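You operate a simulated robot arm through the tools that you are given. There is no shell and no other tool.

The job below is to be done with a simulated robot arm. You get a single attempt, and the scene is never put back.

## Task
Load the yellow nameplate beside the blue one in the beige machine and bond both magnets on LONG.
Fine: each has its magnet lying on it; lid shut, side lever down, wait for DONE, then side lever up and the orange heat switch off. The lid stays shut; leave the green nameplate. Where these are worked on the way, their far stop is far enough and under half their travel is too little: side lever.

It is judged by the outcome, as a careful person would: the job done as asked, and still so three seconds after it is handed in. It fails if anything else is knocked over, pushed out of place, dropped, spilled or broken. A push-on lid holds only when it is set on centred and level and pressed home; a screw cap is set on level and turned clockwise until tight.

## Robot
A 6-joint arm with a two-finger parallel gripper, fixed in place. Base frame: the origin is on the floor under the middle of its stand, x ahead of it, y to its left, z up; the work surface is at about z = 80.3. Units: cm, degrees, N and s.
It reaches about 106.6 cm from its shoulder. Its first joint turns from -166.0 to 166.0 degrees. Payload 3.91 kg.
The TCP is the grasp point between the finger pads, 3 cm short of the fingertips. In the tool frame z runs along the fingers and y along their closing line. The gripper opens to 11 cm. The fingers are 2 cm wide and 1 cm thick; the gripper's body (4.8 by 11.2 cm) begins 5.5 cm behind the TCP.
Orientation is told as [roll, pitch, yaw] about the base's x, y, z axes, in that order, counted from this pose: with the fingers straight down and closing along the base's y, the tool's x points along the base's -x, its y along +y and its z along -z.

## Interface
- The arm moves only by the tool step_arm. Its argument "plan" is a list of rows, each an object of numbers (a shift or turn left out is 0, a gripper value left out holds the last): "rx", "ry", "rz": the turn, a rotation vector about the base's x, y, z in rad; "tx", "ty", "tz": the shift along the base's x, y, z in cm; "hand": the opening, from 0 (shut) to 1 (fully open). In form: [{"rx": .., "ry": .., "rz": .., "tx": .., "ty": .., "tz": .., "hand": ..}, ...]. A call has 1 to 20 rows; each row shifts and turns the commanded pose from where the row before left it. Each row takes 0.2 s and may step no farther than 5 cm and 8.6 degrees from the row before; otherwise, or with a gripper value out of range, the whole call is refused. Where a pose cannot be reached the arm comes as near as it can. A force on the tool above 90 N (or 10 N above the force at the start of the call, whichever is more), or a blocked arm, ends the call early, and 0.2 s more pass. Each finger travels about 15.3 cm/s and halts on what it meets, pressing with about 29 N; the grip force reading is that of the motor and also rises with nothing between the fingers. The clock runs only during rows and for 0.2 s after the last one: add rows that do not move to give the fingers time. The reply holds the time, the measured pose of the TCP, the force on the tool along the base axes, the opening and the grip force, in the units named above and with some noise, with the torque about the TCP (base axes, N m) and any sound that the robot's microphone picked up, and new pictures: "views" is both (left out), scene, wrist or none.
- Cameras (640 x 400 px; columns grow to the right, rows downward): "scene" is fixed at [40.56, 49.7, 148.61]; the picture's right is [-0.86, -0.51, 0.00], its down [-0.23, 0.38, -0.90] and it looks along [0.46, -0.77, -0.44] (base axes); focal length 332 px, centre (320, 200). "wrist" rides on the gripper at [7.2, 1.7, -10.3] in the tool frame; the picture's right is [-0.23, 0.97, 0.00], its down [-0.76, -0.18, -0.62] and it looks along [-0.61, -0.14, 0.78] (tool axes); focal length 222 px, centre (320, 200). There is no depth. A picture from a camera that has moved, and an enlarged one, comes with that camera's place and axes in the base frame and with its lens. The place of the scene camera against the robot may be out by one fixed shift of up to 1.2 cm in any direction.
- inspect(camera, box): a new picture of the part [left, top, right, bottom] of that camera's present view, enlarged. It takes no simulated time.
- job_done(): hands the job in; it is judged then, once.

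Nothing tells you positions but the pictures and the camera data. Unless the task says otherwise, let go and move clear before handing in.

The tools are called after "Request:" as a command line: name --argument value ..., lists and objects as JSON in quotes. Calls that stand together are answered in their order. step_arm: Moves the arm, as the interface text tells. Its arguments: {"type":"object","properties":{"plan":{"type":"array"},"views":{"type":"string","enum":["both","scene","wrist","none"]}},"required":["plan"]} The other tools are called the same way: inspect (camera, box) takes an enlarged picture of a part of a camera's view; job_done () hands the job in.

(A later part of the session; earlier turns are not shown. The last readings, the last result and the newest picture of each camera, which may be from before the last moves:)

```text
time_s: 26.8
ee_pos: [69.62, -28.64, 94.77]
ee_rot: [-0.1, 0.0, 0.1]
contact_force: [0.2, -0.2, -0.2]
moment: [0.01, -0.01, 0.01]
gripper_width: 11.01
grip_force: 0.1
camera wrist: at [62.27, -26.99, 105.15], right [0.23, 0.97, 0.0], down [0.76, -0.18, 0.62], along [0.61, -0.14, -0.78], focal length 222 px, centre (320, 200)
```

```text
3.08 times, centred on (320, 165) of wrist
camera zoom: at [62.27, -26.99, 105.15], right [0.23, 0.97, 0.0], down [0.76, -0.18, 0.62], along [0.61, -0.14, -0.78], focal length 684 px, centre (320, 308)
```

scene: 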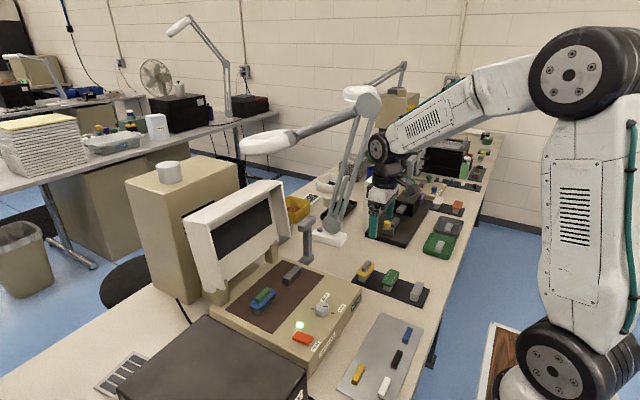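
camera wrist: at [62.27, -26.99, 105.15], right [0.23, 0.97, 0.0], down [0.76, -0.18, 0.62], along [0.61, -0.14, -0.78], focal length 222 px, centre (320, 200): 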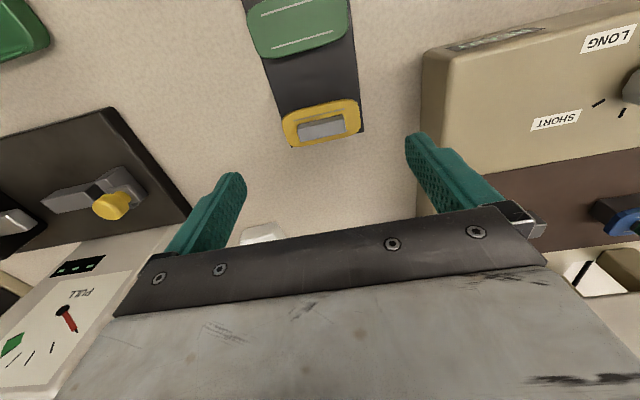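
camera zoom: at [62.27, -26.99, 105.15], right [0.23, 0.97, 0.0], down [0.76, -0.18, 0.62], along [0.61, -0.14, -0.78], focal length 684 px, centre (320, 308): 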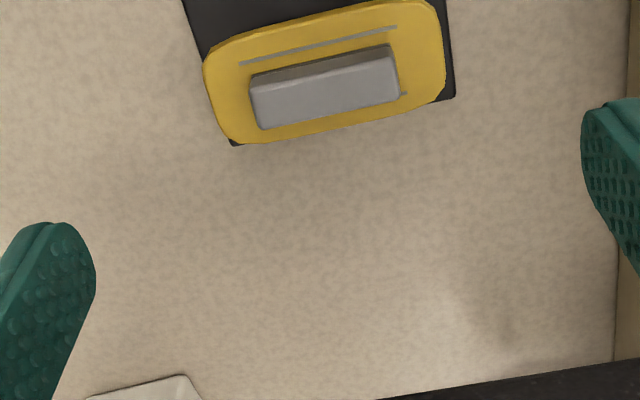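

Refined plate centre (69.85,-28.55). Descending with the open hand to straddle the plate ends.

Request:
step_arm --plan '[{"tx": 0.22, "ty": 0.06, "tz": -2.5}, {"tz": -2.5}, {"tz": -2}, {"tz": -1.3}, {"tz": -0.8}, {}]'

Request:
inspect --camera "scene" --box '[335, 240, 425, 310]'

Request:
inspect --camera "wrist" --box '[220, 120, 420, 240]'

```text
time_s: 28.2
ee_pos: [69.94, -28.45, 85.59]
ee_rot: [0.0, 0.0, 0.0]
contact_force: [0.1, -0.2, -0.3]
moment: [0.04, 0.03, 0.0]
gripper_width: 10.98
grip_force: 0.0
camera wrist: at [62.55, -26.96, 95.93], right [0.23, 0.97, 0.0], down [0.76, -0.18, 0.62], along [0.61, -0.14, -0.78], focal length 222 px, centre (320, 200)
```

scene: 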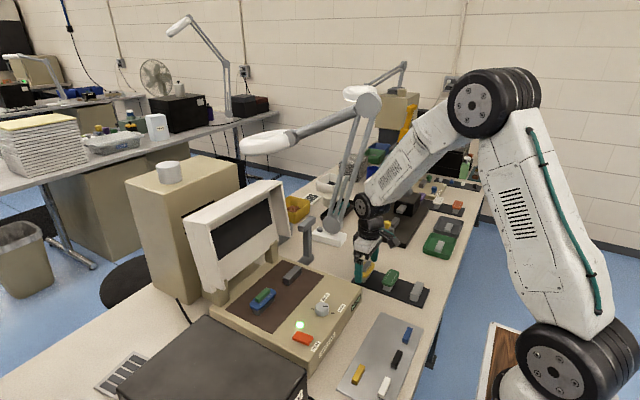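
wrist: 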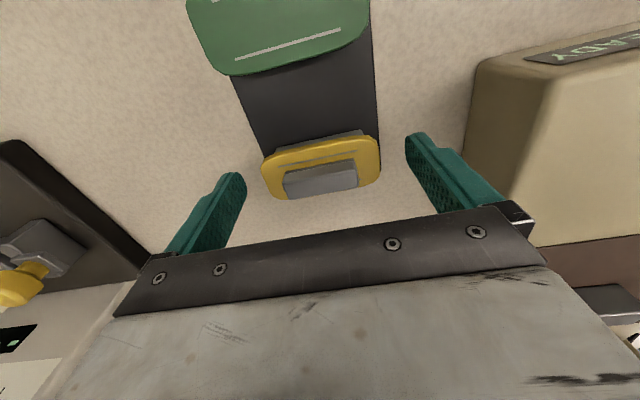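

```text
5.71 times, centred on (380, 275) of scene
camera zoom: at [40.56, 49.7, 148.61], right [-0.86, -0.51, 0.0], down [-0.23, 0.38, -0.9], along [0.46, -0.77, -0.44], focal length 1895 px, centre (-23, -229)
```

zoom: 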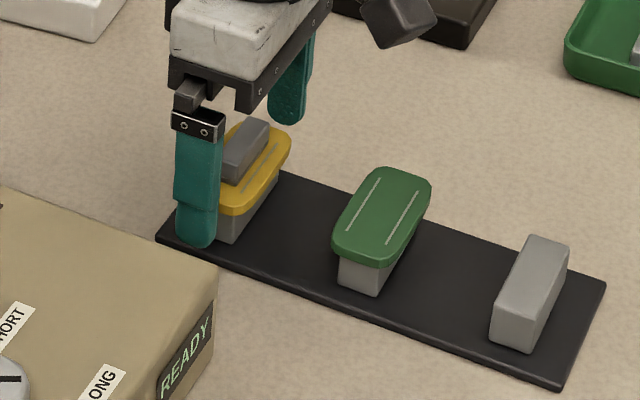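

```text
3.20 times, centred on (320, 180) of wrist
camera zoom: at [62.55, -26.96, 95.93], right [0.23, 0.97, 0.0], down [0.76, -0.18, 0.62], along [0.61, -0.14, -0.78], focal length 711 px, centre (320, 264)
```

zoom: 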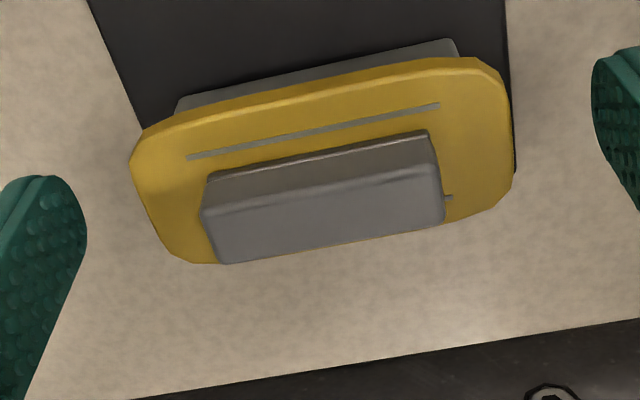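

The fingers straddle the plate ends with clearance from machine and rack. I'll lower 0.6 cm more and close gently on the plate.

Request:
step_arm --plan '[{"tz": -0.6}, {"hand": 0.85}, {"hand": 0.78}, {"hand": 0.74}, {"hand": 0.72}, {"hand": 0.7}, {"hand": 0.68}, {"hand": 0.66}, {"hand": 0.63}, {}]'

Request:
inspect --camera "scene" --box '[335, 240, 425, 310]'

Request:
inspect --camera "wrist" --box '[220, 120, 420, 240]'

```text
time_s: 30.4
ee_pos: [69.92, -28.57, 85.08]
ee_rot: [0.0, 0.0, 0.0]
contact_force: [-0.3, 0.0, 0.9]
moment: [-0.02, -0.01, -0.02]
gripper_width: 7.49
grip_force: 29.1
camera wrist: at [62.55, -27.01, 95.41], right [0.23, 0.97, 0.0], down [0.76, -0.18, 0.62], along [0.61, -0.14, -0.78], focal length 222 px, centre (320, 200)
```

scene: 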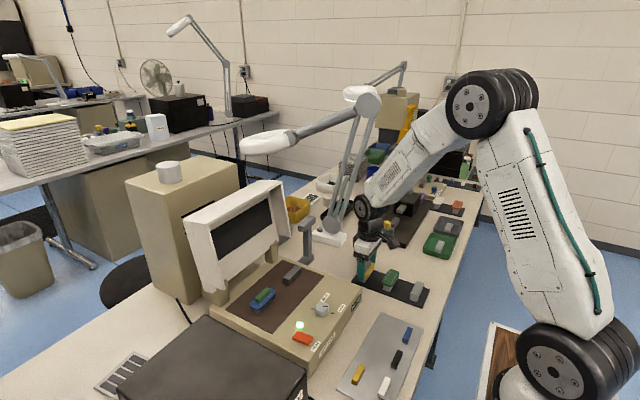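
wrist: 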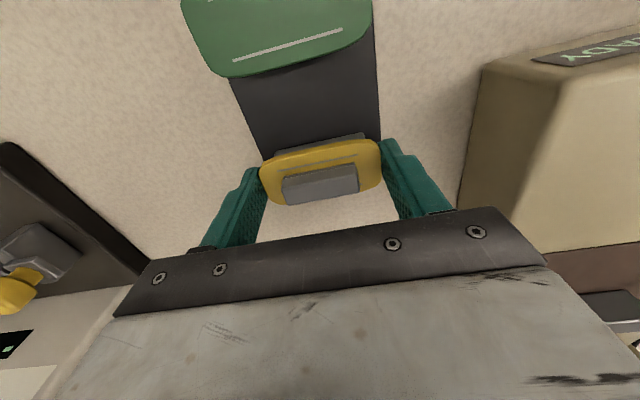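

```text
5.71 times, centred on (380, 275) of scene
camera zoom: at [40.56, 49.7, 148.61], right [-0.86, -0.51, 0.0], down [-0.23, 0.38, -0.9], along [0.46, -0.77, -0.44], focal length 1895 px, centre (-23, -229)
```

zoom: 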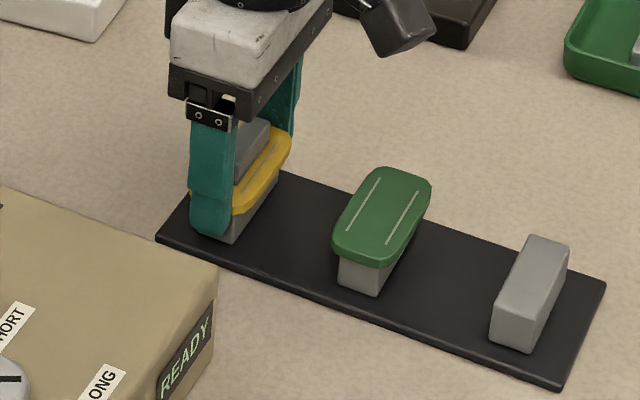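

```text
3.20 times, centred on (320, 180) of wrist
camera zoom: at [62.55, -27.01, 95.41], right [0.23, 0.97, 0.0], down [0.76, -0.18, 0.62], along [0.61, -0.14, -0.78], focal length 711 px, centre (320, 264)
```

zoom: 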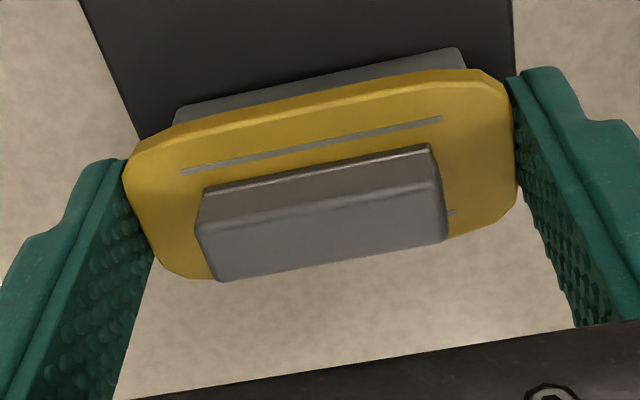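

Plate gripped firmly (7.49 cm, magnet undisturbed). Lifting gently.

Request:
step_arm --plan '[{"tz": 0.3}, {"tz": 0.6}, {"tz": 1.0}, {"tz": 1.4}, {"tz": 1.8}, {"tz": 1.8}, {"tz": 1.6}, {"tz": 1.0}, {"tz": 0.5}, {}]'

Request:
inspect --camera "scene" --box '[335, 220, 425, 290]'

Request:
inspect --camera "wrist" --box '[220, 120, 420, 240]'

```text
time_s: 32.6
ee_pos: [69.79, -28.64, 95.08]
ee_rot: [0.0, 0.0, 0.0]
contact_force: [0.5, 0.8, -0.1]
moment: [0.0, 0.01, -0.02]
gripper_width: 6.92
grip_force: 0.1
camera wrist: at [62.54, -27.01, 105.4], right [0.23, 0.97, 0.0], down [0.76, -0.18, 0.62], along [0.61, -0.14, -0.78], focal length 222 px, centre (320, 200)
```

scene: 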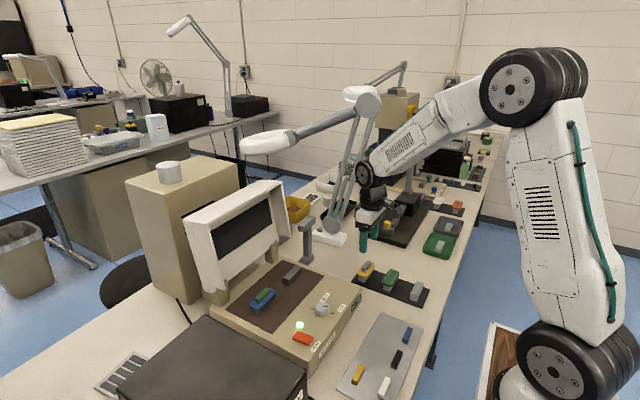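
wrist: 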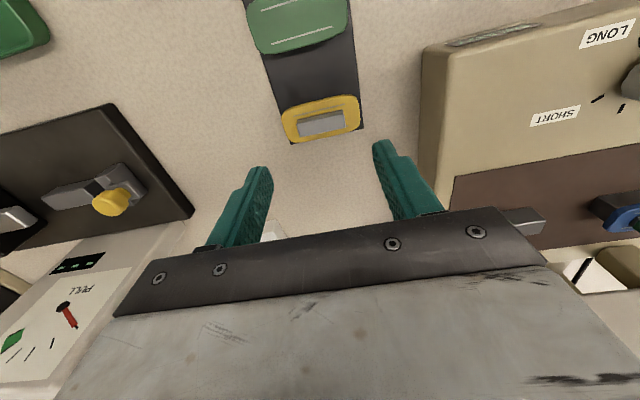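

```text
5.71 times, centred on (380, 255) of scene
camera zoom: at [40.56, 49.7, 148.61], right [-0.86, -0.51, 0.0], down [-0.23, 0.38, -0.9], along [0.46, -0.77, -0.44], focal length 1895 px, centre (-23, -114)
```

zoom: 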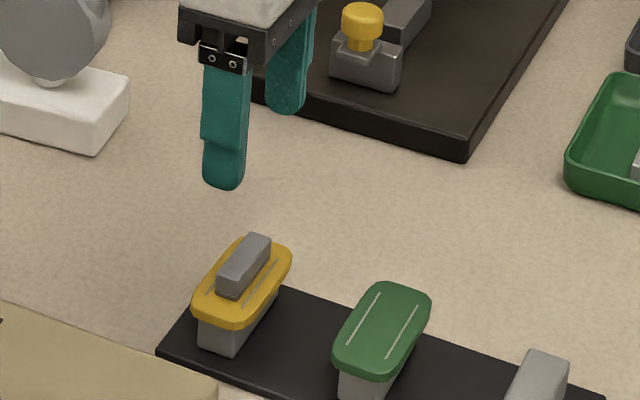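

```text
3.20 times, centred on (320, 180) of wrist
camera zoom: at [62.54, -27.01, 105.4], right [0.23, 0.97, 0.0], down [0.76, -0.18, 0.62], along [0.61, -0.14, -0.78], focal length 711 px, centre (320, 264)
```

zoom: 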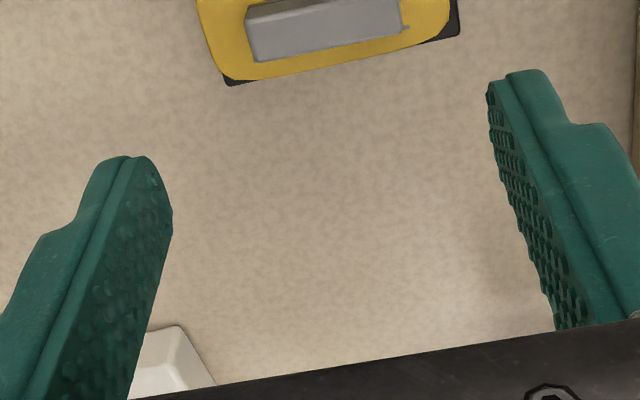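

The plate slipped out of the grip during the lift and still rests undisturbed on its holder with its magnet. I'll check its state closely, then regrip deeper and test with a tiny lift.

Request:
step_arm --plan '[{"hand": 0.9}, {"tz": -2.5}, {"tz": -2.5}, {"tz": -2}, {"tz": -1.5}, {"tz": -1.0}, {"tz": -0.5}, {}]'

Request:
inspect --camera "wrist" --box '[220, 120, 420, 240]'

Request:
inspect --camera "scene" --box '[345, 250, 405, 300]'

```text
time_s: 34.4
ee_pos: [69.93, -28.54, 84.9]
ee_rot: [0.0, 0.0, 0.0]
contact_force: [0.2, 0.2, 0.7]
moment: [-0.02, 0.02, 0.01]
gripper_width: 9.91
grip_force: 0.2
camera wrist: at [62.53, -26.91, 95.29], right [0.23, 0.97, 0.0], down [0.76, -0.18, 0.62], along [0.61, -0.14, -0.78], focal length 222 px, centre (320, 200)
```

scene: 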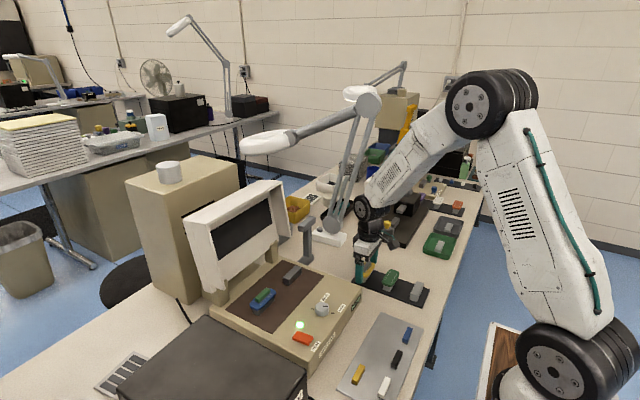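
wrist: 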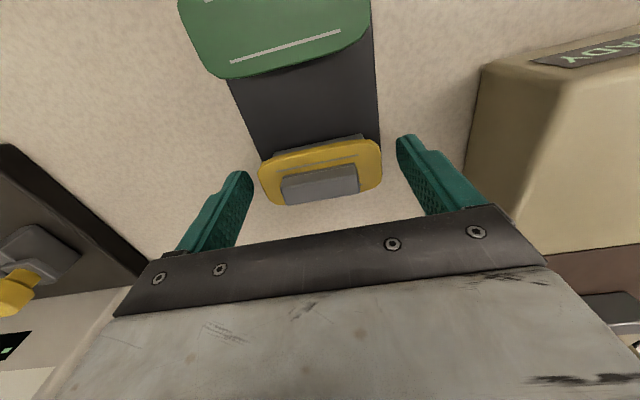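

```text
3.20 times, centred on (320, 180) of wrist
camera zoom: at [62.53, -26.91, 95.29], right [0.23, 0.97, 0.0], down [0.76, -0.18, 0.62], along [0.61, -0.14, -0.78], focal length 711 px, centre (320, 264)
```

zoom: 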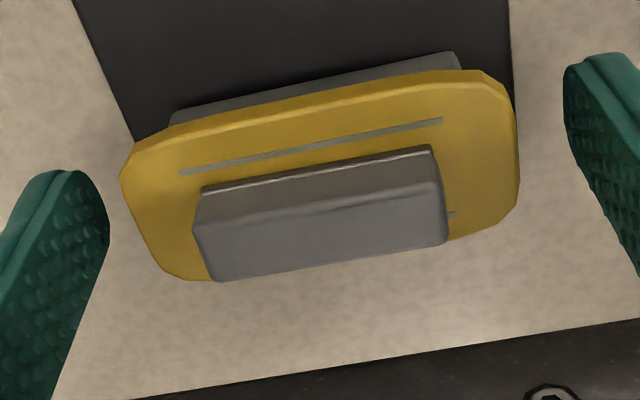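

```text
8.00 times, centred on (375, 275) of scene
camera zoom: at [40.56, 49.7, 148.61], right [-0.86, -0.51, 0.0], down [-0.23, 0.38, -0.9], along [0.46, -0.77, -0.44], focal length 2652 px, centre (-120, -400)
```

zoom: 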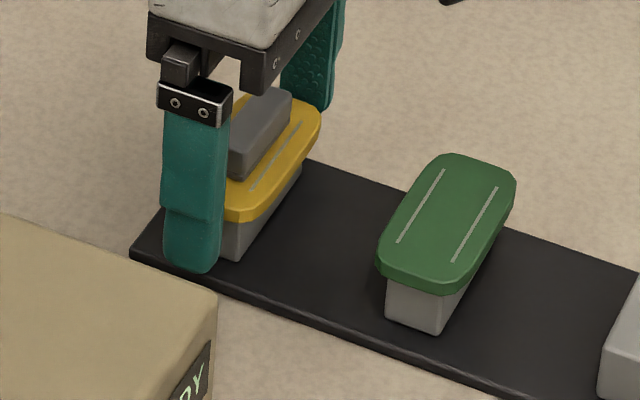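

The plate and magnet are exactly as before. Lowering another 0.4 cm, gripping, then a tiny test lift.

Request:
step_arm --plan '[{"tz": -0.4}, {"hand": 0.78}, {"hand": 0.73}, {"hand": 0.7}, {"hand": 0.68}, {"hand": 0.6}, {"hand": 0.4}, {}, {}, {}]' --views "wrist"

Request:
inspect --camera "wrist" --box '[220, 120, 420, 240]'

Request:
inspect --camera "scene" --box '[345, 250, 405, 300]'

```text
time_s: 36.6
ee_pos: [69.89, -28.58, 84.57]
ee_rot: [0.0, 0.1, 0.0]
contact_force: [0.5, -1.1, 0.2]
moment: [0.04, 0.02, 0.0]
gripper_width: 7.48
grip_force: 29.2
camera wrist: at [62.52, -26.95, 94.95], right [0.23, 0.97, 0.0], down [0.76, -0.18, 0.62], along [0.61, -0.14, -0.78], focal length 222 px, centre (320, 200)
```

wrist: 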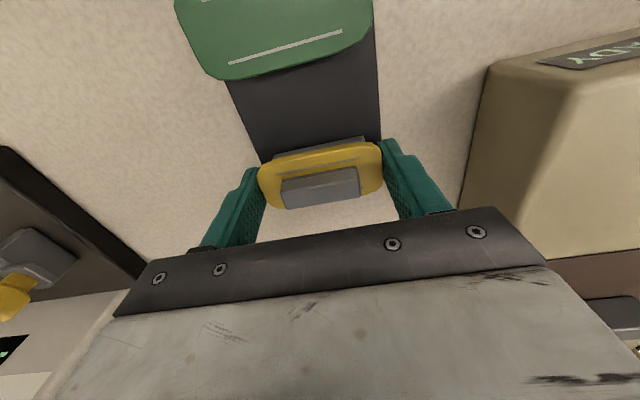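

```text
3.20 times, centred on (320, 180) of wrist
camera zoom: at [62.52, -26.95, 94.95], right [0.23, 0.97, 0.0], down [0.76, -0.18, 0.62], along [0.61, -0.14, -0.78], focal length 711 px, centre (320, 264)
```

zoom: 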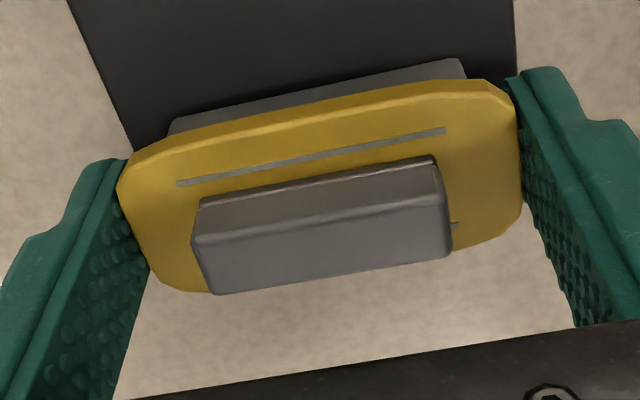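

```text
8.00 times, centred on (375, 275) of scene
camera zoom: at [40.56, 49.7, 148.61], right [-0.86, -0.51, 0.0], down [-0.23, 0.38, -0.9], along [0.46, -0.77, -0.44], focal length 2652 px, centre (-120, -400)
```

zoom: 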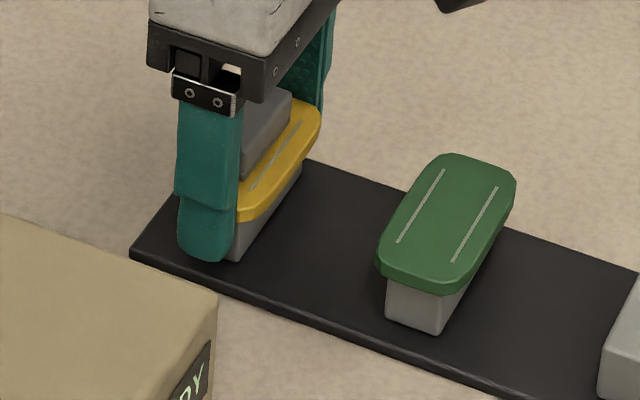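

Gripped again at 7.48 cm. Small test lift of 0.8 cm.

Request:
step_arm --plan '[{"tz": 0.1}, {"tz": 0.15}, {"tz": 0.2}, {"tz": 0.35}, {}]' --views "wrist"

Request:
inspect --camera "wrist" --box '[220, 120, 420, 240]'

Request:
inspect --camera "scene" --box '[345, 250, 405, 300]'

```text
time_s: 37.8
ee_pos: [69.79, -28.39, 85.43]
ee_rot: [0.0, 0.0, -0.1]
contact_force: [-0.9, -0.3, 0.0]
moment: [-0.03, 0.01, -0.02]
gripper_width: 7.52
grip_force: 28.7
camera wrist: at [62.53, -26.89, 95.77], right [0.23, 0.97, 0.0], down [0.76, -0.18, 0.62], along [0.61, -0.14, -0.78], focal length 222 px, centre (320, 200)
```

wrist: 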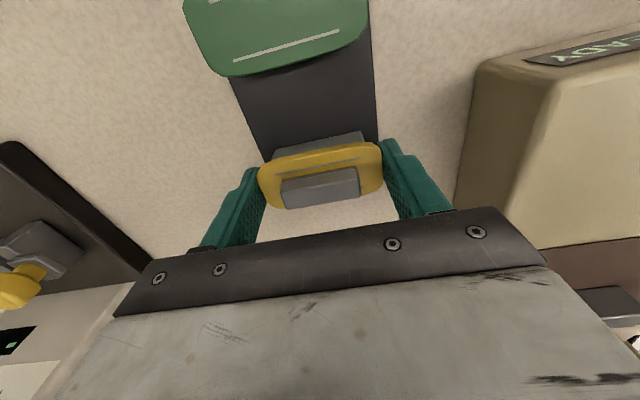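

```text
3.20 times, centred on (320, 180) of wrist
camera zoom: at [62.53, -26.89, 95.77], right [0.23, 0.97, 0.0], down [0.76, -0.18, 0.62], along [0.61, -0.14, -0.78], focal length 711 px, centre (320, 264)
```

zoom: 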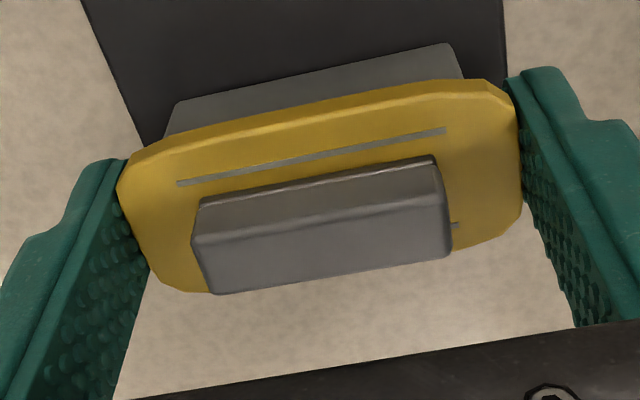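

```text
8.00 times, centred on (375, 275) of scene
camera zoom: at [40.56, 49.7, 148.61], right [-0.86, -0.51, 0.0], down [-0.23, 0.38, -0.9], along [0.46, -0.77, -0.44], focal length 2652 px, centre (-120, -400)
```

zoom: 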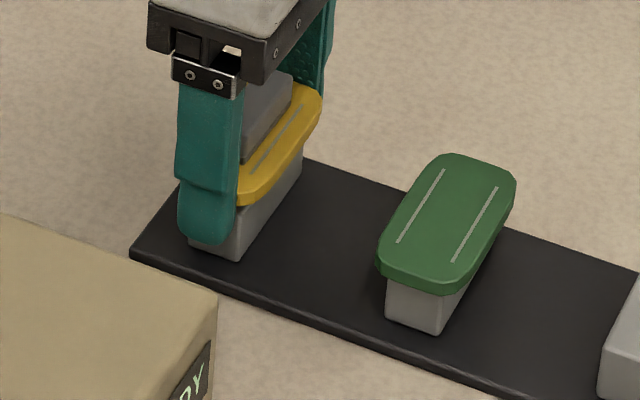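

The deeper, firmer grip works: plate and magnet rise with the hand. Continuing the lift gently.

Request:
step_arm --plan '[{"tz": 0.4}, {"tz": 0.6}, {"tz": 0.9}, {"tz": 1.2}, {"tz": 1.4}, {"tz": 1.4}, {"tz": 1.4}, {"tz": 1.2}, {"tz": 0.9}, {"tz": 0.6}, {}]'

Request:
inspect --camera "wrist" --box '[220, 120, 420, 240]'

```text
time_s: 40.2
ee_pos: [69.89, -28.56, 95.49]
ee_rot: [0.0, 0.0, 0.1]
contact_force: [-0.1, -0.4, -1.0]
moment: [0.02, 0.02, -0.01]
gripper_width: 7.49
grip_force: 28.7
camera wrist: at [62.5, -26.98, 105.82], right [0.23, 0.97, 0.0], down [0.76, -0.18, 0.62], along [0.61, -0.14, -0.78], focal length 222 px, centre (320, 200)
```

scene: 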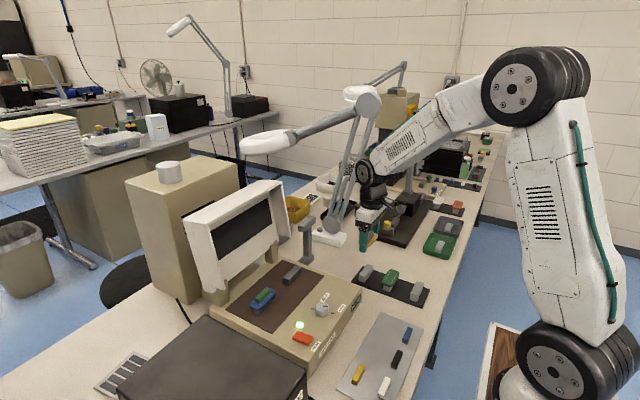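
wrist: 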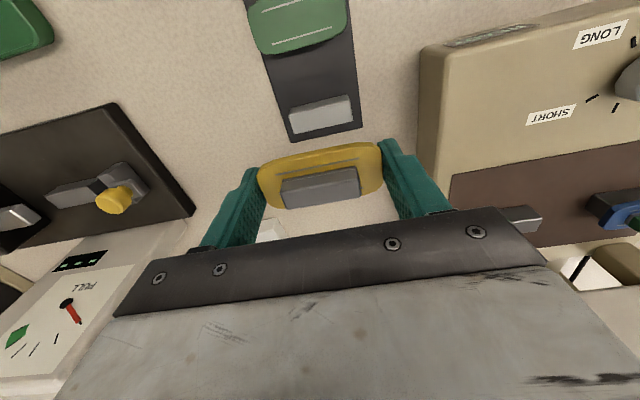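

```text
3.20 times, centred on (320, 180) of wrist
camera zoom: at [62.5, -26.98, 105.82], right [0.23, 0.97, 0.0], down [0.76, -0.18, 0.62], along [0.61, -0.14, -0.78], focal length 711 px, centre (320, 264)
```

zoom: 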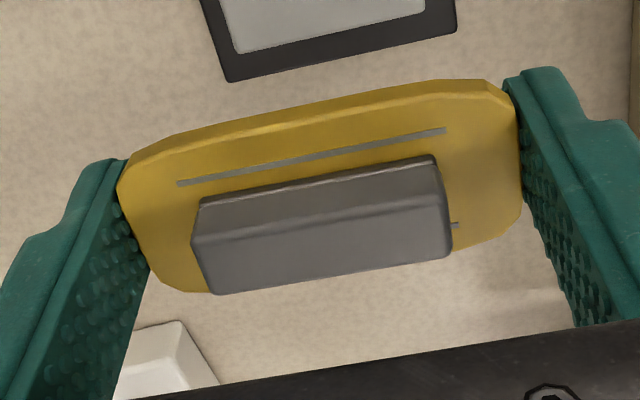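

Plate secured with the magnet on it. Moving smoothly in +y over the machine's front, staying high.

Request:
step_arm --plan '[{"ty": 0.5}, {"ty": 1.0}, {"ty": 1.5}, {"ty": 2.0}, {"ty": 2.0}, {"ty": 2.0}, {"ty": 2.0}, {"ty": 2.0}, {"ty": 2.0}, {"ty": 1.5}, {"ty": 1.0}, {"ty": 0.56}, {}]'

Request:
inspect --camera "wrist" --box '[220, 130, 420, 250]'

Request:
inspect --camera "scene" --box '[220, 180, 400, 340]'

```text
time_s: 43.0
ee_pos: [69.88, -10.62, 95.34]
ee_rot: [0.1, 0.0, 0.0]
contact_force: [-1.1, -0.3, -0.5]
moment: [-0.02, 0.0, -0.03]
gripper_width: 7.46
grip_force: 28.7
camera wrist: at [62.42, -8.9, 105.78], right [0.23, 0.97, 0.0], down [0.76, -0.18, 0.62], along [0.61, -0.14, -0.78], focal length 222 px, centre (320, 200)
```

scene: 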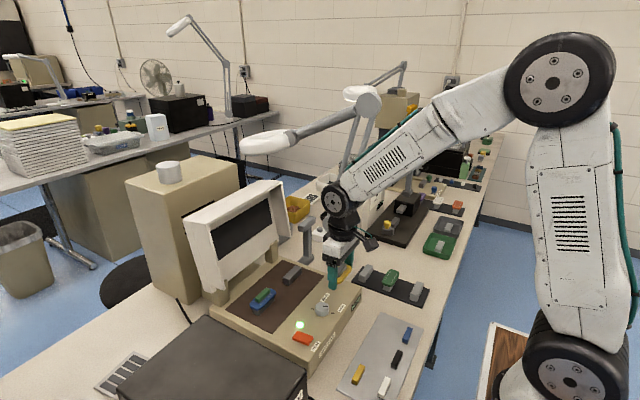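
wrist: 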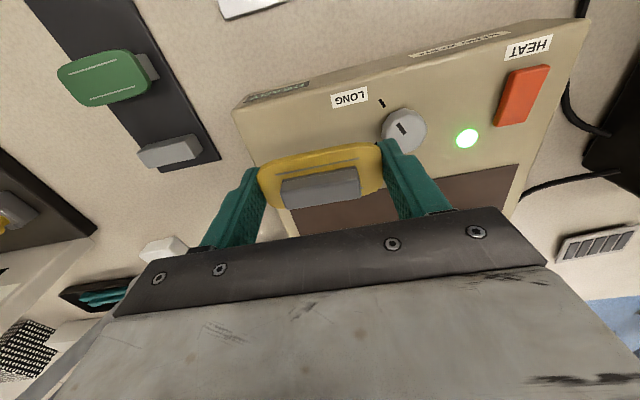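

```text
3.20 times, centred on (320, 190) of wrist
camera zoom: at [62.42, -8.9, 105.78], right [0.23, 0.97, 0.0], down [0.76, -0.18, 0.62], along [0.61, -0.14, -0.78], focal length 711 px, centre (320, 232)
```

zoom: 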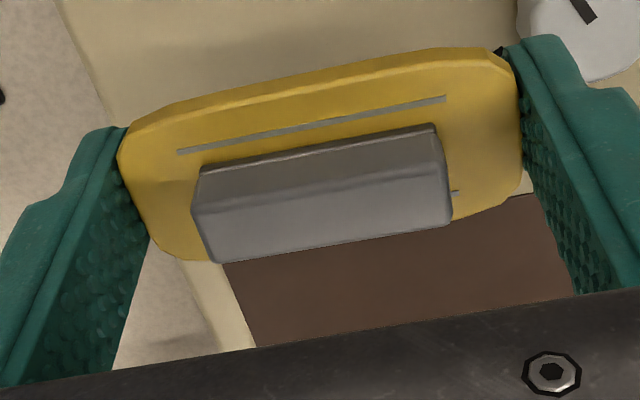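

```text
2.50 times, centred on (310, 260) of scene
camera zoom: at [40.56, 49.7, 148.61], right [-0.86, -0.51, 0.0], down [-0.23, 0.38, -0.9], along [0.46, -0.77, -0.44], focal length 829 px, centre (345, 50)
```

zoom: 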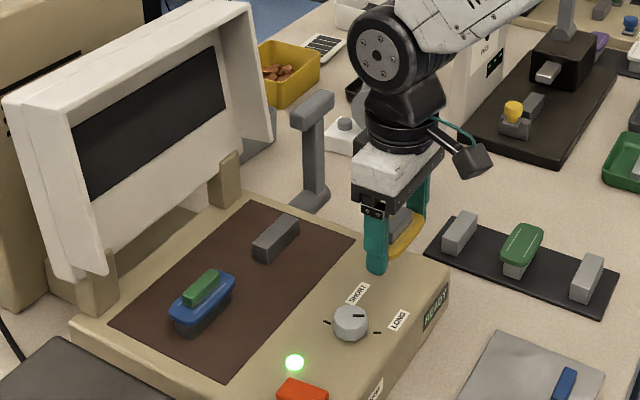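

The machine bed is clear ahead. Moving smoothly in +x until the plate is above the empty holder (≈85.55,-10.5), staying high.

Request:
step_arm --plan '[{"tx": 0.5}, {"tx": 1.0}, {"tx": 1.5}, {"tx": 2.0}, {"tx": 2.0}, {"tx": 2.0}, {"tx": 2.0}, {"tx": 1.7}, {"tx": 1.4}, {"tx": 1.0, "ty": 0.1}, {"tx": 0.57}, {}]'

Request:
inspect --camera "scene" --box '[240, 210, 340, 300]'

Request:
inspect --camera "wrist" --box '[220, 120, 420, 240]'

```text
time_s: 45.6
ee_pos: [85.63, -10.19, 95.35]
ee_rot: [-0.1, 0.0, 0.0]
contact_force: [0.8, -0.7, -1.2]
moment: [-0.03, -0.01, 0.01]
gripper_width: 7.49
grip_force: 28.9
camera wrist: at [78.24, -8.67, 105.78], right [0.23, 0.97, 0.0], down [0.76, -0.18, 0.62], along [0.61, -0.14, -0.78], focal length 222 px, centre (320, 200)
```

scene: 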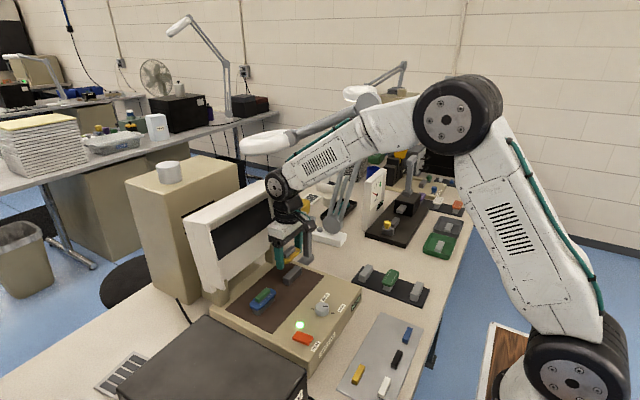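
wrist: 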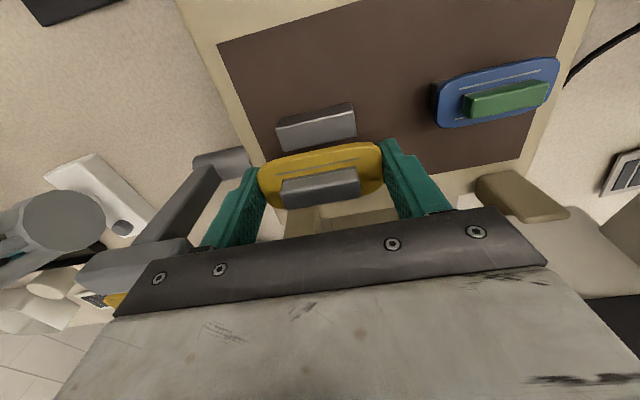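

```text
4.44 times, centred on (290, 255) of scene
camera zoom: at [40.56, 49.7, 148.61], right [-0.86, -0.51, 0.0], down [-0.23, 0.38, -0.9], along [0.46, -0.77, -0.44], focal length 1474 px, centre (453, -44)
```

zoom: 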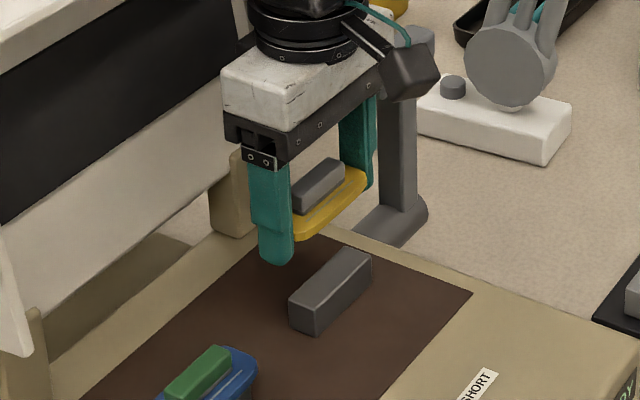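

```text
3.20 times, centred on (320, 180) of wrist
camera zoom: at [78.24, -8.67, 105.78], right [0.23, 0.97, 0.0], down [0.76, -0.18, 0.62], along [0.61, -0.14, -0.78], focal length 711 px, centre (320, 264)
```

zoom: 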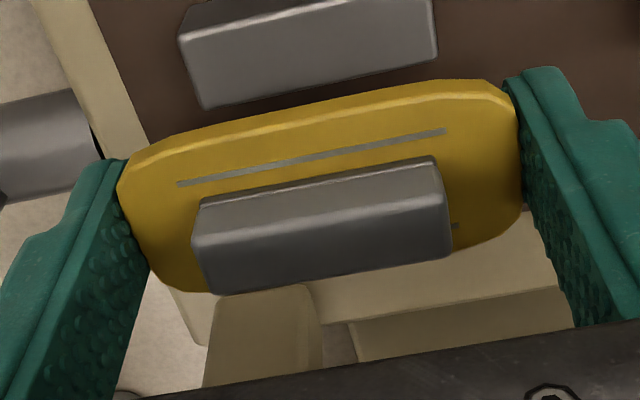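

Both cameras agree the plate sits ~0.7 cm too far in +x relative to the holder. I'll correct that and lower partway, then look again.

Request:
step_arm --plan '[{"tx": -0.35}, {"tx": -0.35}, {"tz": -0.6}, {"tz": -1.0}, {"tz": -1.0}, {"tz": -0.8}, {"tz": -0.4}, {}]'

Request:
inspect --camera "scene" --box '[250, 230, 320, 290]'

Request:
inspect --camera "wrist" --box '[220, 110, 420, 230]'

```text
time_s: 47.4
ee_pos: [84.91, -10.25, 91.72]
ee_rot: [0.0, 0.0, 0.0]
contact_force: [0.1, 0.5, -0.3]
moment: [-0.01, -0.02, 0.04]
gripper_width: 7.5
grip_force: 29.0
camera wrist: at [77.51, -8.81, 102.06], right [0.23, 0.97, 0.0], down [0.76, -0.18, 0.62], along [0.61, -0.14, -0.78], focal length 222 px, centre (320, 200)
```

scene: 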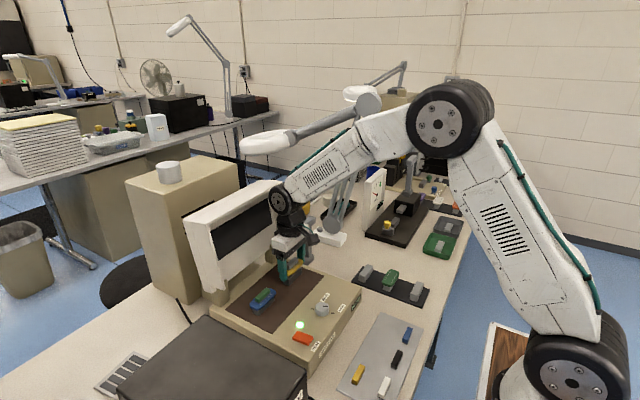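
wrist: 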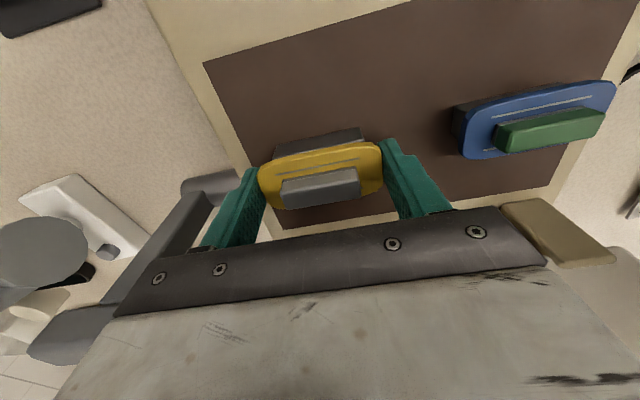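

```text
6.67 times, centred on (285, 260) of scene
camera zoom: at [40.56, 49.7, 148.61], right [-0.86, -0.51, 0.0], down [-0.23, 0.38, -0.9], along [0.46, -0.77, -0.44], focal length 2210 px, centre (553, -200)
```

zoom: 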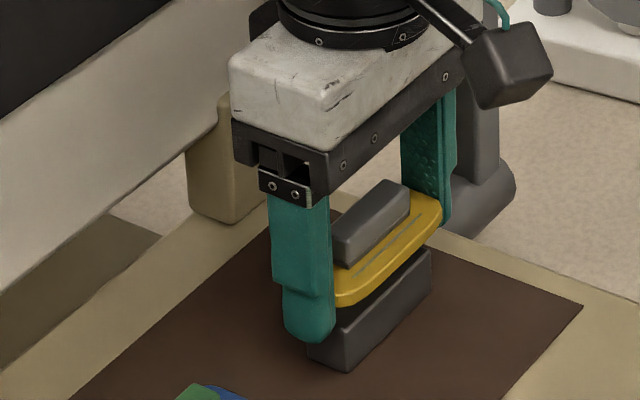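

```text
3.20 times, centred on (320, 170) of wrist
camera zoom: at [77.51, -8.81, 102.06], right [0.23, 0.97, 0.0], down [0.76, -0.18, 0.62], along [0.61, -0.14, -0.78], focal length 711 px, centre (320, 296)
```

zoom: 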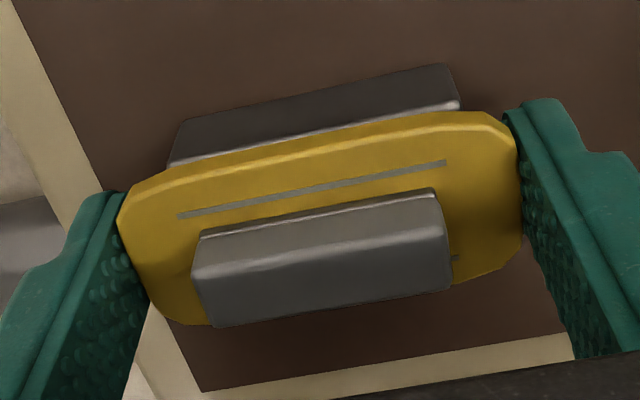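

Alignment now matches within ~0.1 cm in both axes. Lowering slowly toward contact, watching force.

Request:
step_arm --plan '[{"tz": -0.4}, {"tz": -0.4}, {"tz": -0.3}, {"tz": -0.15}, {"tz": -0.1}, {}]' --views "none"

Request:
inspect --camera "scene" --box '[250, 230, 320, 290]'

```text
time_s: 48.8
ee_pos: [84.8, -10.3, 90.3]
ee_rot: [0.0, 0.0, -0.1]
contact_force: [-0.2, -0.3, -0.2]
moment: [0.0, 0.0, 0.04]
gripper_width: 7.51
grip_force: 29.3
```

```text
6.67 times, centred on (285, 260) of scene
camera zoom: at [40.56, 49.7, 148.61], right [-0.86, -0.51, 0.0], down [-0.23, 0.38, -0.9], along [0.46, -0.77, -0.44], focal length 2210 px, centre (553, -200)
```

zoom: 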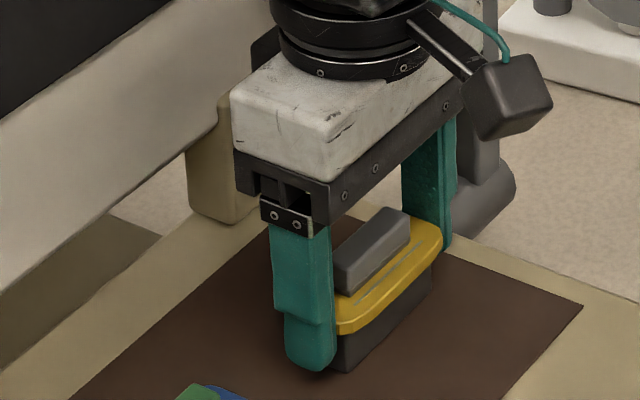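

Nearly touching. Continuing in very small steps.

Request:
step_arm --plan '[{"tz": -0.1}, {"tz": -0.1}, {"tz": -0.1}, {}]' --views "none"

Request:
inspect --camera "scene" --box '[260, 245, 310, 290]'

```text
time_s: 49.8
ee_pos: [84.79, -10.36, 90.1]
ee_rot: [0.0, -0.1, 0.1]
contact_force: [0.1, 0.3, 12.2]
moment: [0.0, 0.02, -0.02]
gripper_width: 7.5
grip_force: 28.8
```

```text
8.89 times, centred on (285, 268) of scene
camera zoom: at [40.56, 49.7, 148.61], right [-0.86, -0.51, 0.0], down [-0.23, 0.38, -0.9], along [0.46, -0.77, -0.44], focal length 2947 px, centre (631, -400)
```

zoom: 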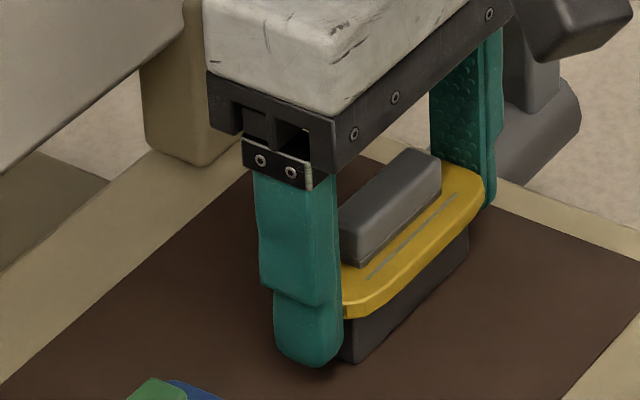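

Contact at 12 N: the plate is seated on the holder. Opening the fingers gently.

Request:
step_arm --plan '[{"tz": 0.05, "hand": 0.69}, {"hand": 0.7}, {"hand": 0.72}, {"hand": 0.75}, {"hand": 0.79}, {}]'

Request:
inspect --camera "scene" --box '[250, 240, 320, 300]'

Request:
inspect --camera "wrist" --box '[220, 110, 420, 230]'

```text
time_s: 51.2
ee_pos: [84.74, -10.41, 89.97]
ee_rot: [0.1, 0.0, -0.1]
contact_force: [0.3, 0.7, 0.8]
moment: [0.02, 0.0, 0.01]
gripper_width: 8.69
grip_force: 0.1
camera wrist: at [77.47, -8.79, 100.39], right [0.23, 0.97, 0.0], down [0.76, -0.18, 0.62], along [0.61, -0.14, -0.78], focal length 222 px, centre (320, 200)
```

scene: 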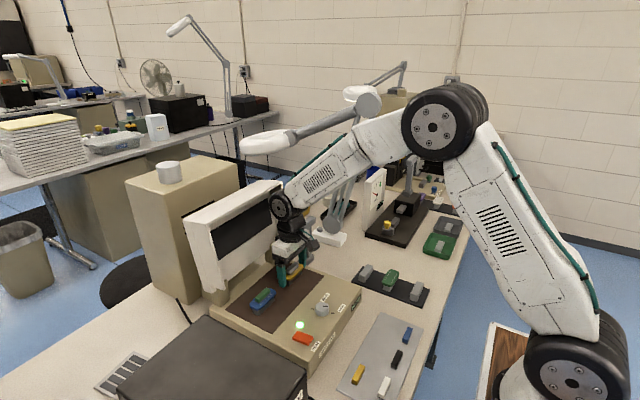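
wrist: 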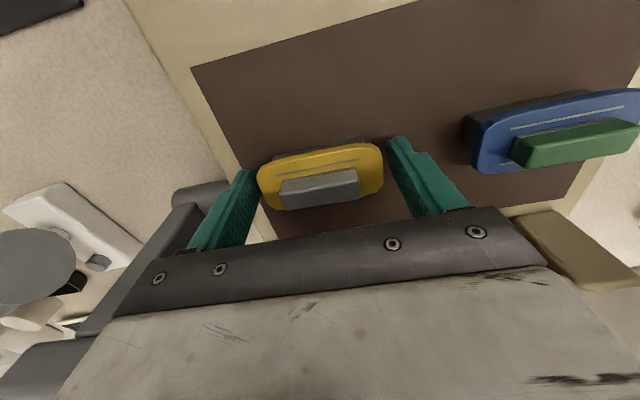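

```text
6.67 times, centred on (285, 270) of scene
camera zoom: at [40.56, 49.7, 148.61], right [-0.86, -0.51, 0.0], down [-0.23, 0.38, -0.9], along [0.46, -0.77, -0.44], focal length 2210 px, centre (553, -267)
```

zoom: 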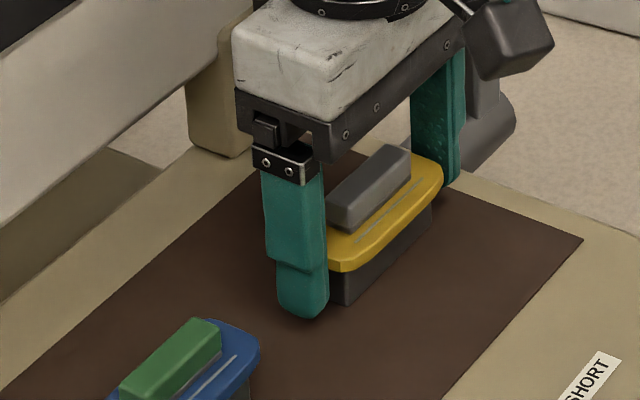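

```text
3.20 times, centred on (320, 170) of wrist
camera zoom: at [77.47, -8.79, 100.39], right [0.23, 0.97, 0.0], down [0.76, -0.18, 0.62], along [0.61, -0.14, -0.78], focal length 711 px, centre (320, 296)
```

zoom: 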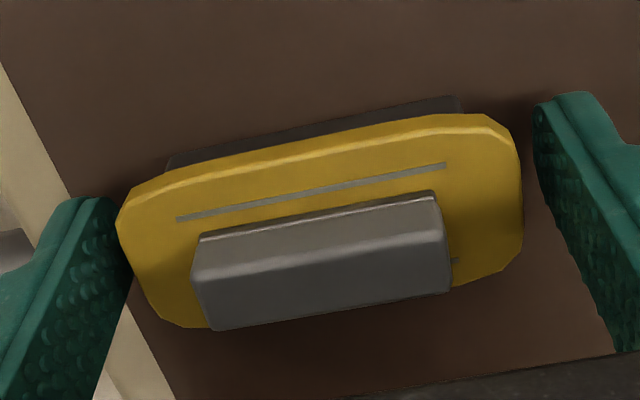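

The plate is seated with its magnet in place. I'll open a little more for clearance and then rise vertically.

Request:
step_arm --plan '[{"hand": 0.84}, {"hand": 0.9}, {}, {"tz": 0.3}, {"tz": 0.7}, {"tz": 1.2}, {"tz": 2.0}, {"tz": 3.0}, {}]'

Request:
inspect --camera "scene" --box '[240, 240, 330, 320]'

Request:
inspect --camera "wrist" --box '[240, 60, 440, 180]'

```text
time_s: 53.2
ee_pos: [84.9, -10.49, 97.28]
ee_rot: [0.0, 0.0, -0.1]
contact_force: [0.8, -0.4, 1.2]
moment: [0.02, -0.01, 0.02]
gripper_width: 9.92
grip_force: 0.0
camera wrist: at [77.52, -8.87, 107.61], right [0.23, 0.97, 0.0], down [0.76, -0.18, 0.62], along [0.61, -0.14, -0.78], focal length 222 px, centre (320, 200)
```

scene: 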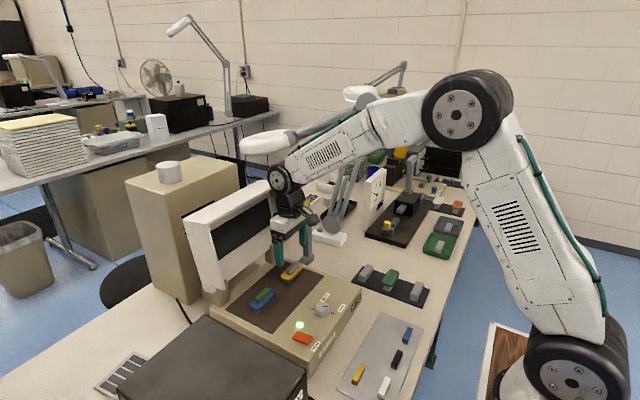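
wrist: 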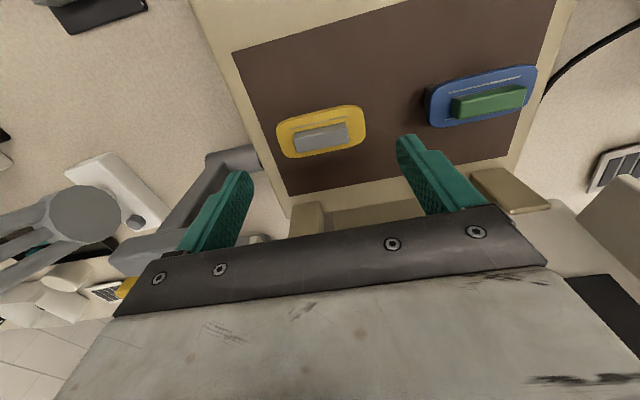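

```text
5.00 times, centred on (285, 280) of scene
camera zoom: at [40.56, 49.7, 148.61], right [-0.86, -0.51, 0.0], down [-0.23, 0.38, -0.9], along [0.46, -0.77, -0.44], focal length 1658 px, centre (495, -200)
```

zoom: 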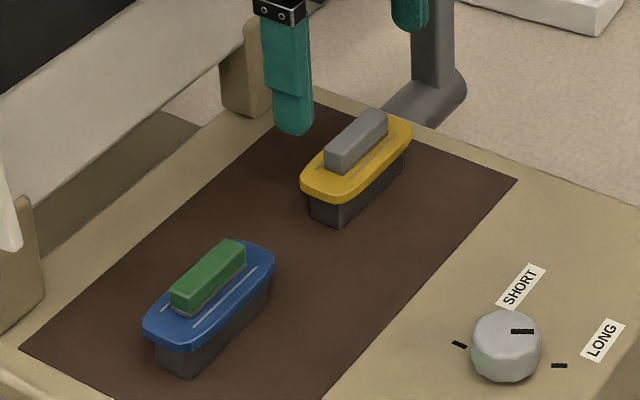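

```text
3.20 times, centred on (340, 120) of wrist
camera zoom: at [77.52, -8.87, 107.61], right [0.23, 0.97, 0.0], down [0.76, -0.18, 0.62], along [0.61, -0.14, -0.78], focal length 711 px, centre (256, 456)
```

zoom: 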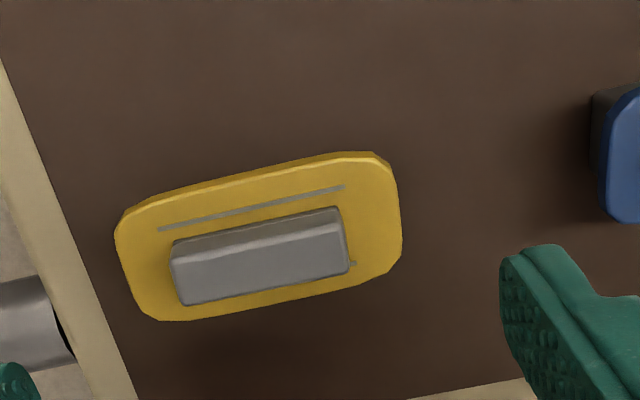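

The yellow plate sits squarely on the bed holder beside the blue one with its magnet centred. Next is the lid: I'll rise, turn the hand so the fingers close along x, and position above the lid's top edge so I can hold it between the fingers while closing it in a controlled way.

Request:
step_arm --plan '[{"tz": 4.6, "hand": 1}, {"tz": 4.6}, {"tz": 4.6}, {"tz": 4.6, "rz": -0.1428}, {"tz": 4.6, "rz": -0.1428}, {"tz": 4.6, "rz": -0.1428}, {"rz": -0.1428, "ty": 0.76}, {"rz": -0.1428, "ty": 0.76}, {"rz": -0.1428, "ty": 0.76}, {"rz": -0.1428, "ty": 0.76}, {"rz": -0.1428, "ty": 0.76}, {"rz": -0.1428, "ty": 0.76}, {"rz": -0.1428, "ty": 0.76}, {"rz": -0.1428, "ty": 0.76}, {}]'

Request:
inspect --camera "scene" --box '[150, 130, 330, 310]'

```text
time_s: 56.4
ee_pos: [84.89, -4.23, 124.79]
ee_rot: [0.0, 0.0, -90.1]
contact_force: [1.0, 0.7, -0.4]
moment: [0.03, 0.0, -0.02]
gripper_width: 11.0
grip_force: 0.1
camera wrist: at [86.47, 2.84, 135.21], right [0.97, -0.23, 0.0], down [-0.18, -0.76, 0.62], along [-0.14, -0.61, -0.78], focal length 222 px, centre (320, 200)
```

scene: 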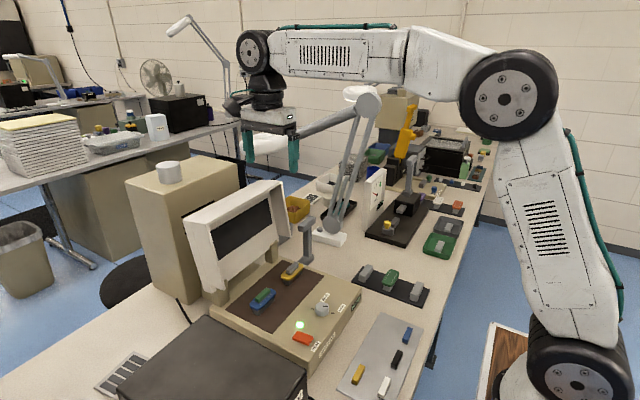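
wrist: 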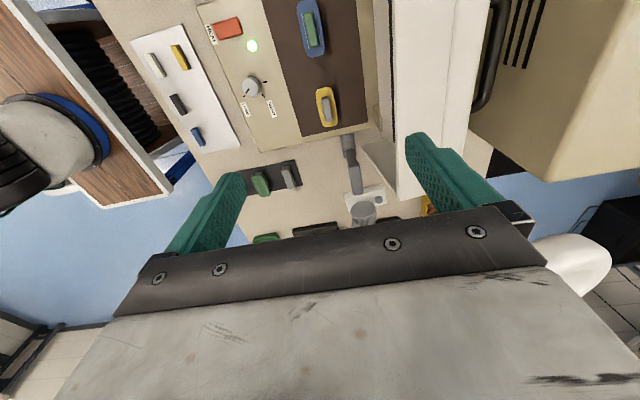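

```text
2.22 times, centred on (240, 220) of scene
camera zoom: at [40.56, 49.7, 148.61], right [-0.86, -0.51, 0.0], down [-0.23, 0.38, -0.9], along [0.46, -0.77, -0.44], focal length 737 px, centre (498, 156)
```

zoom: 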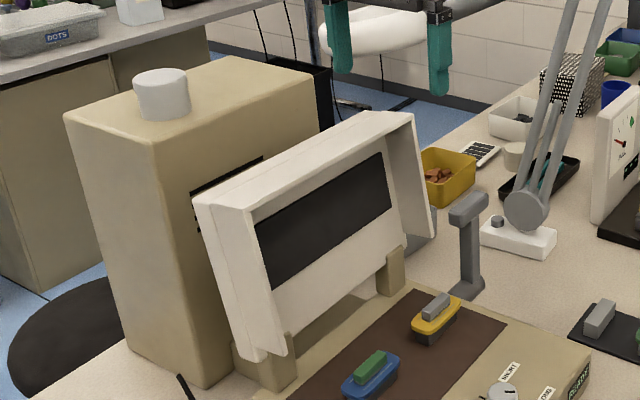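

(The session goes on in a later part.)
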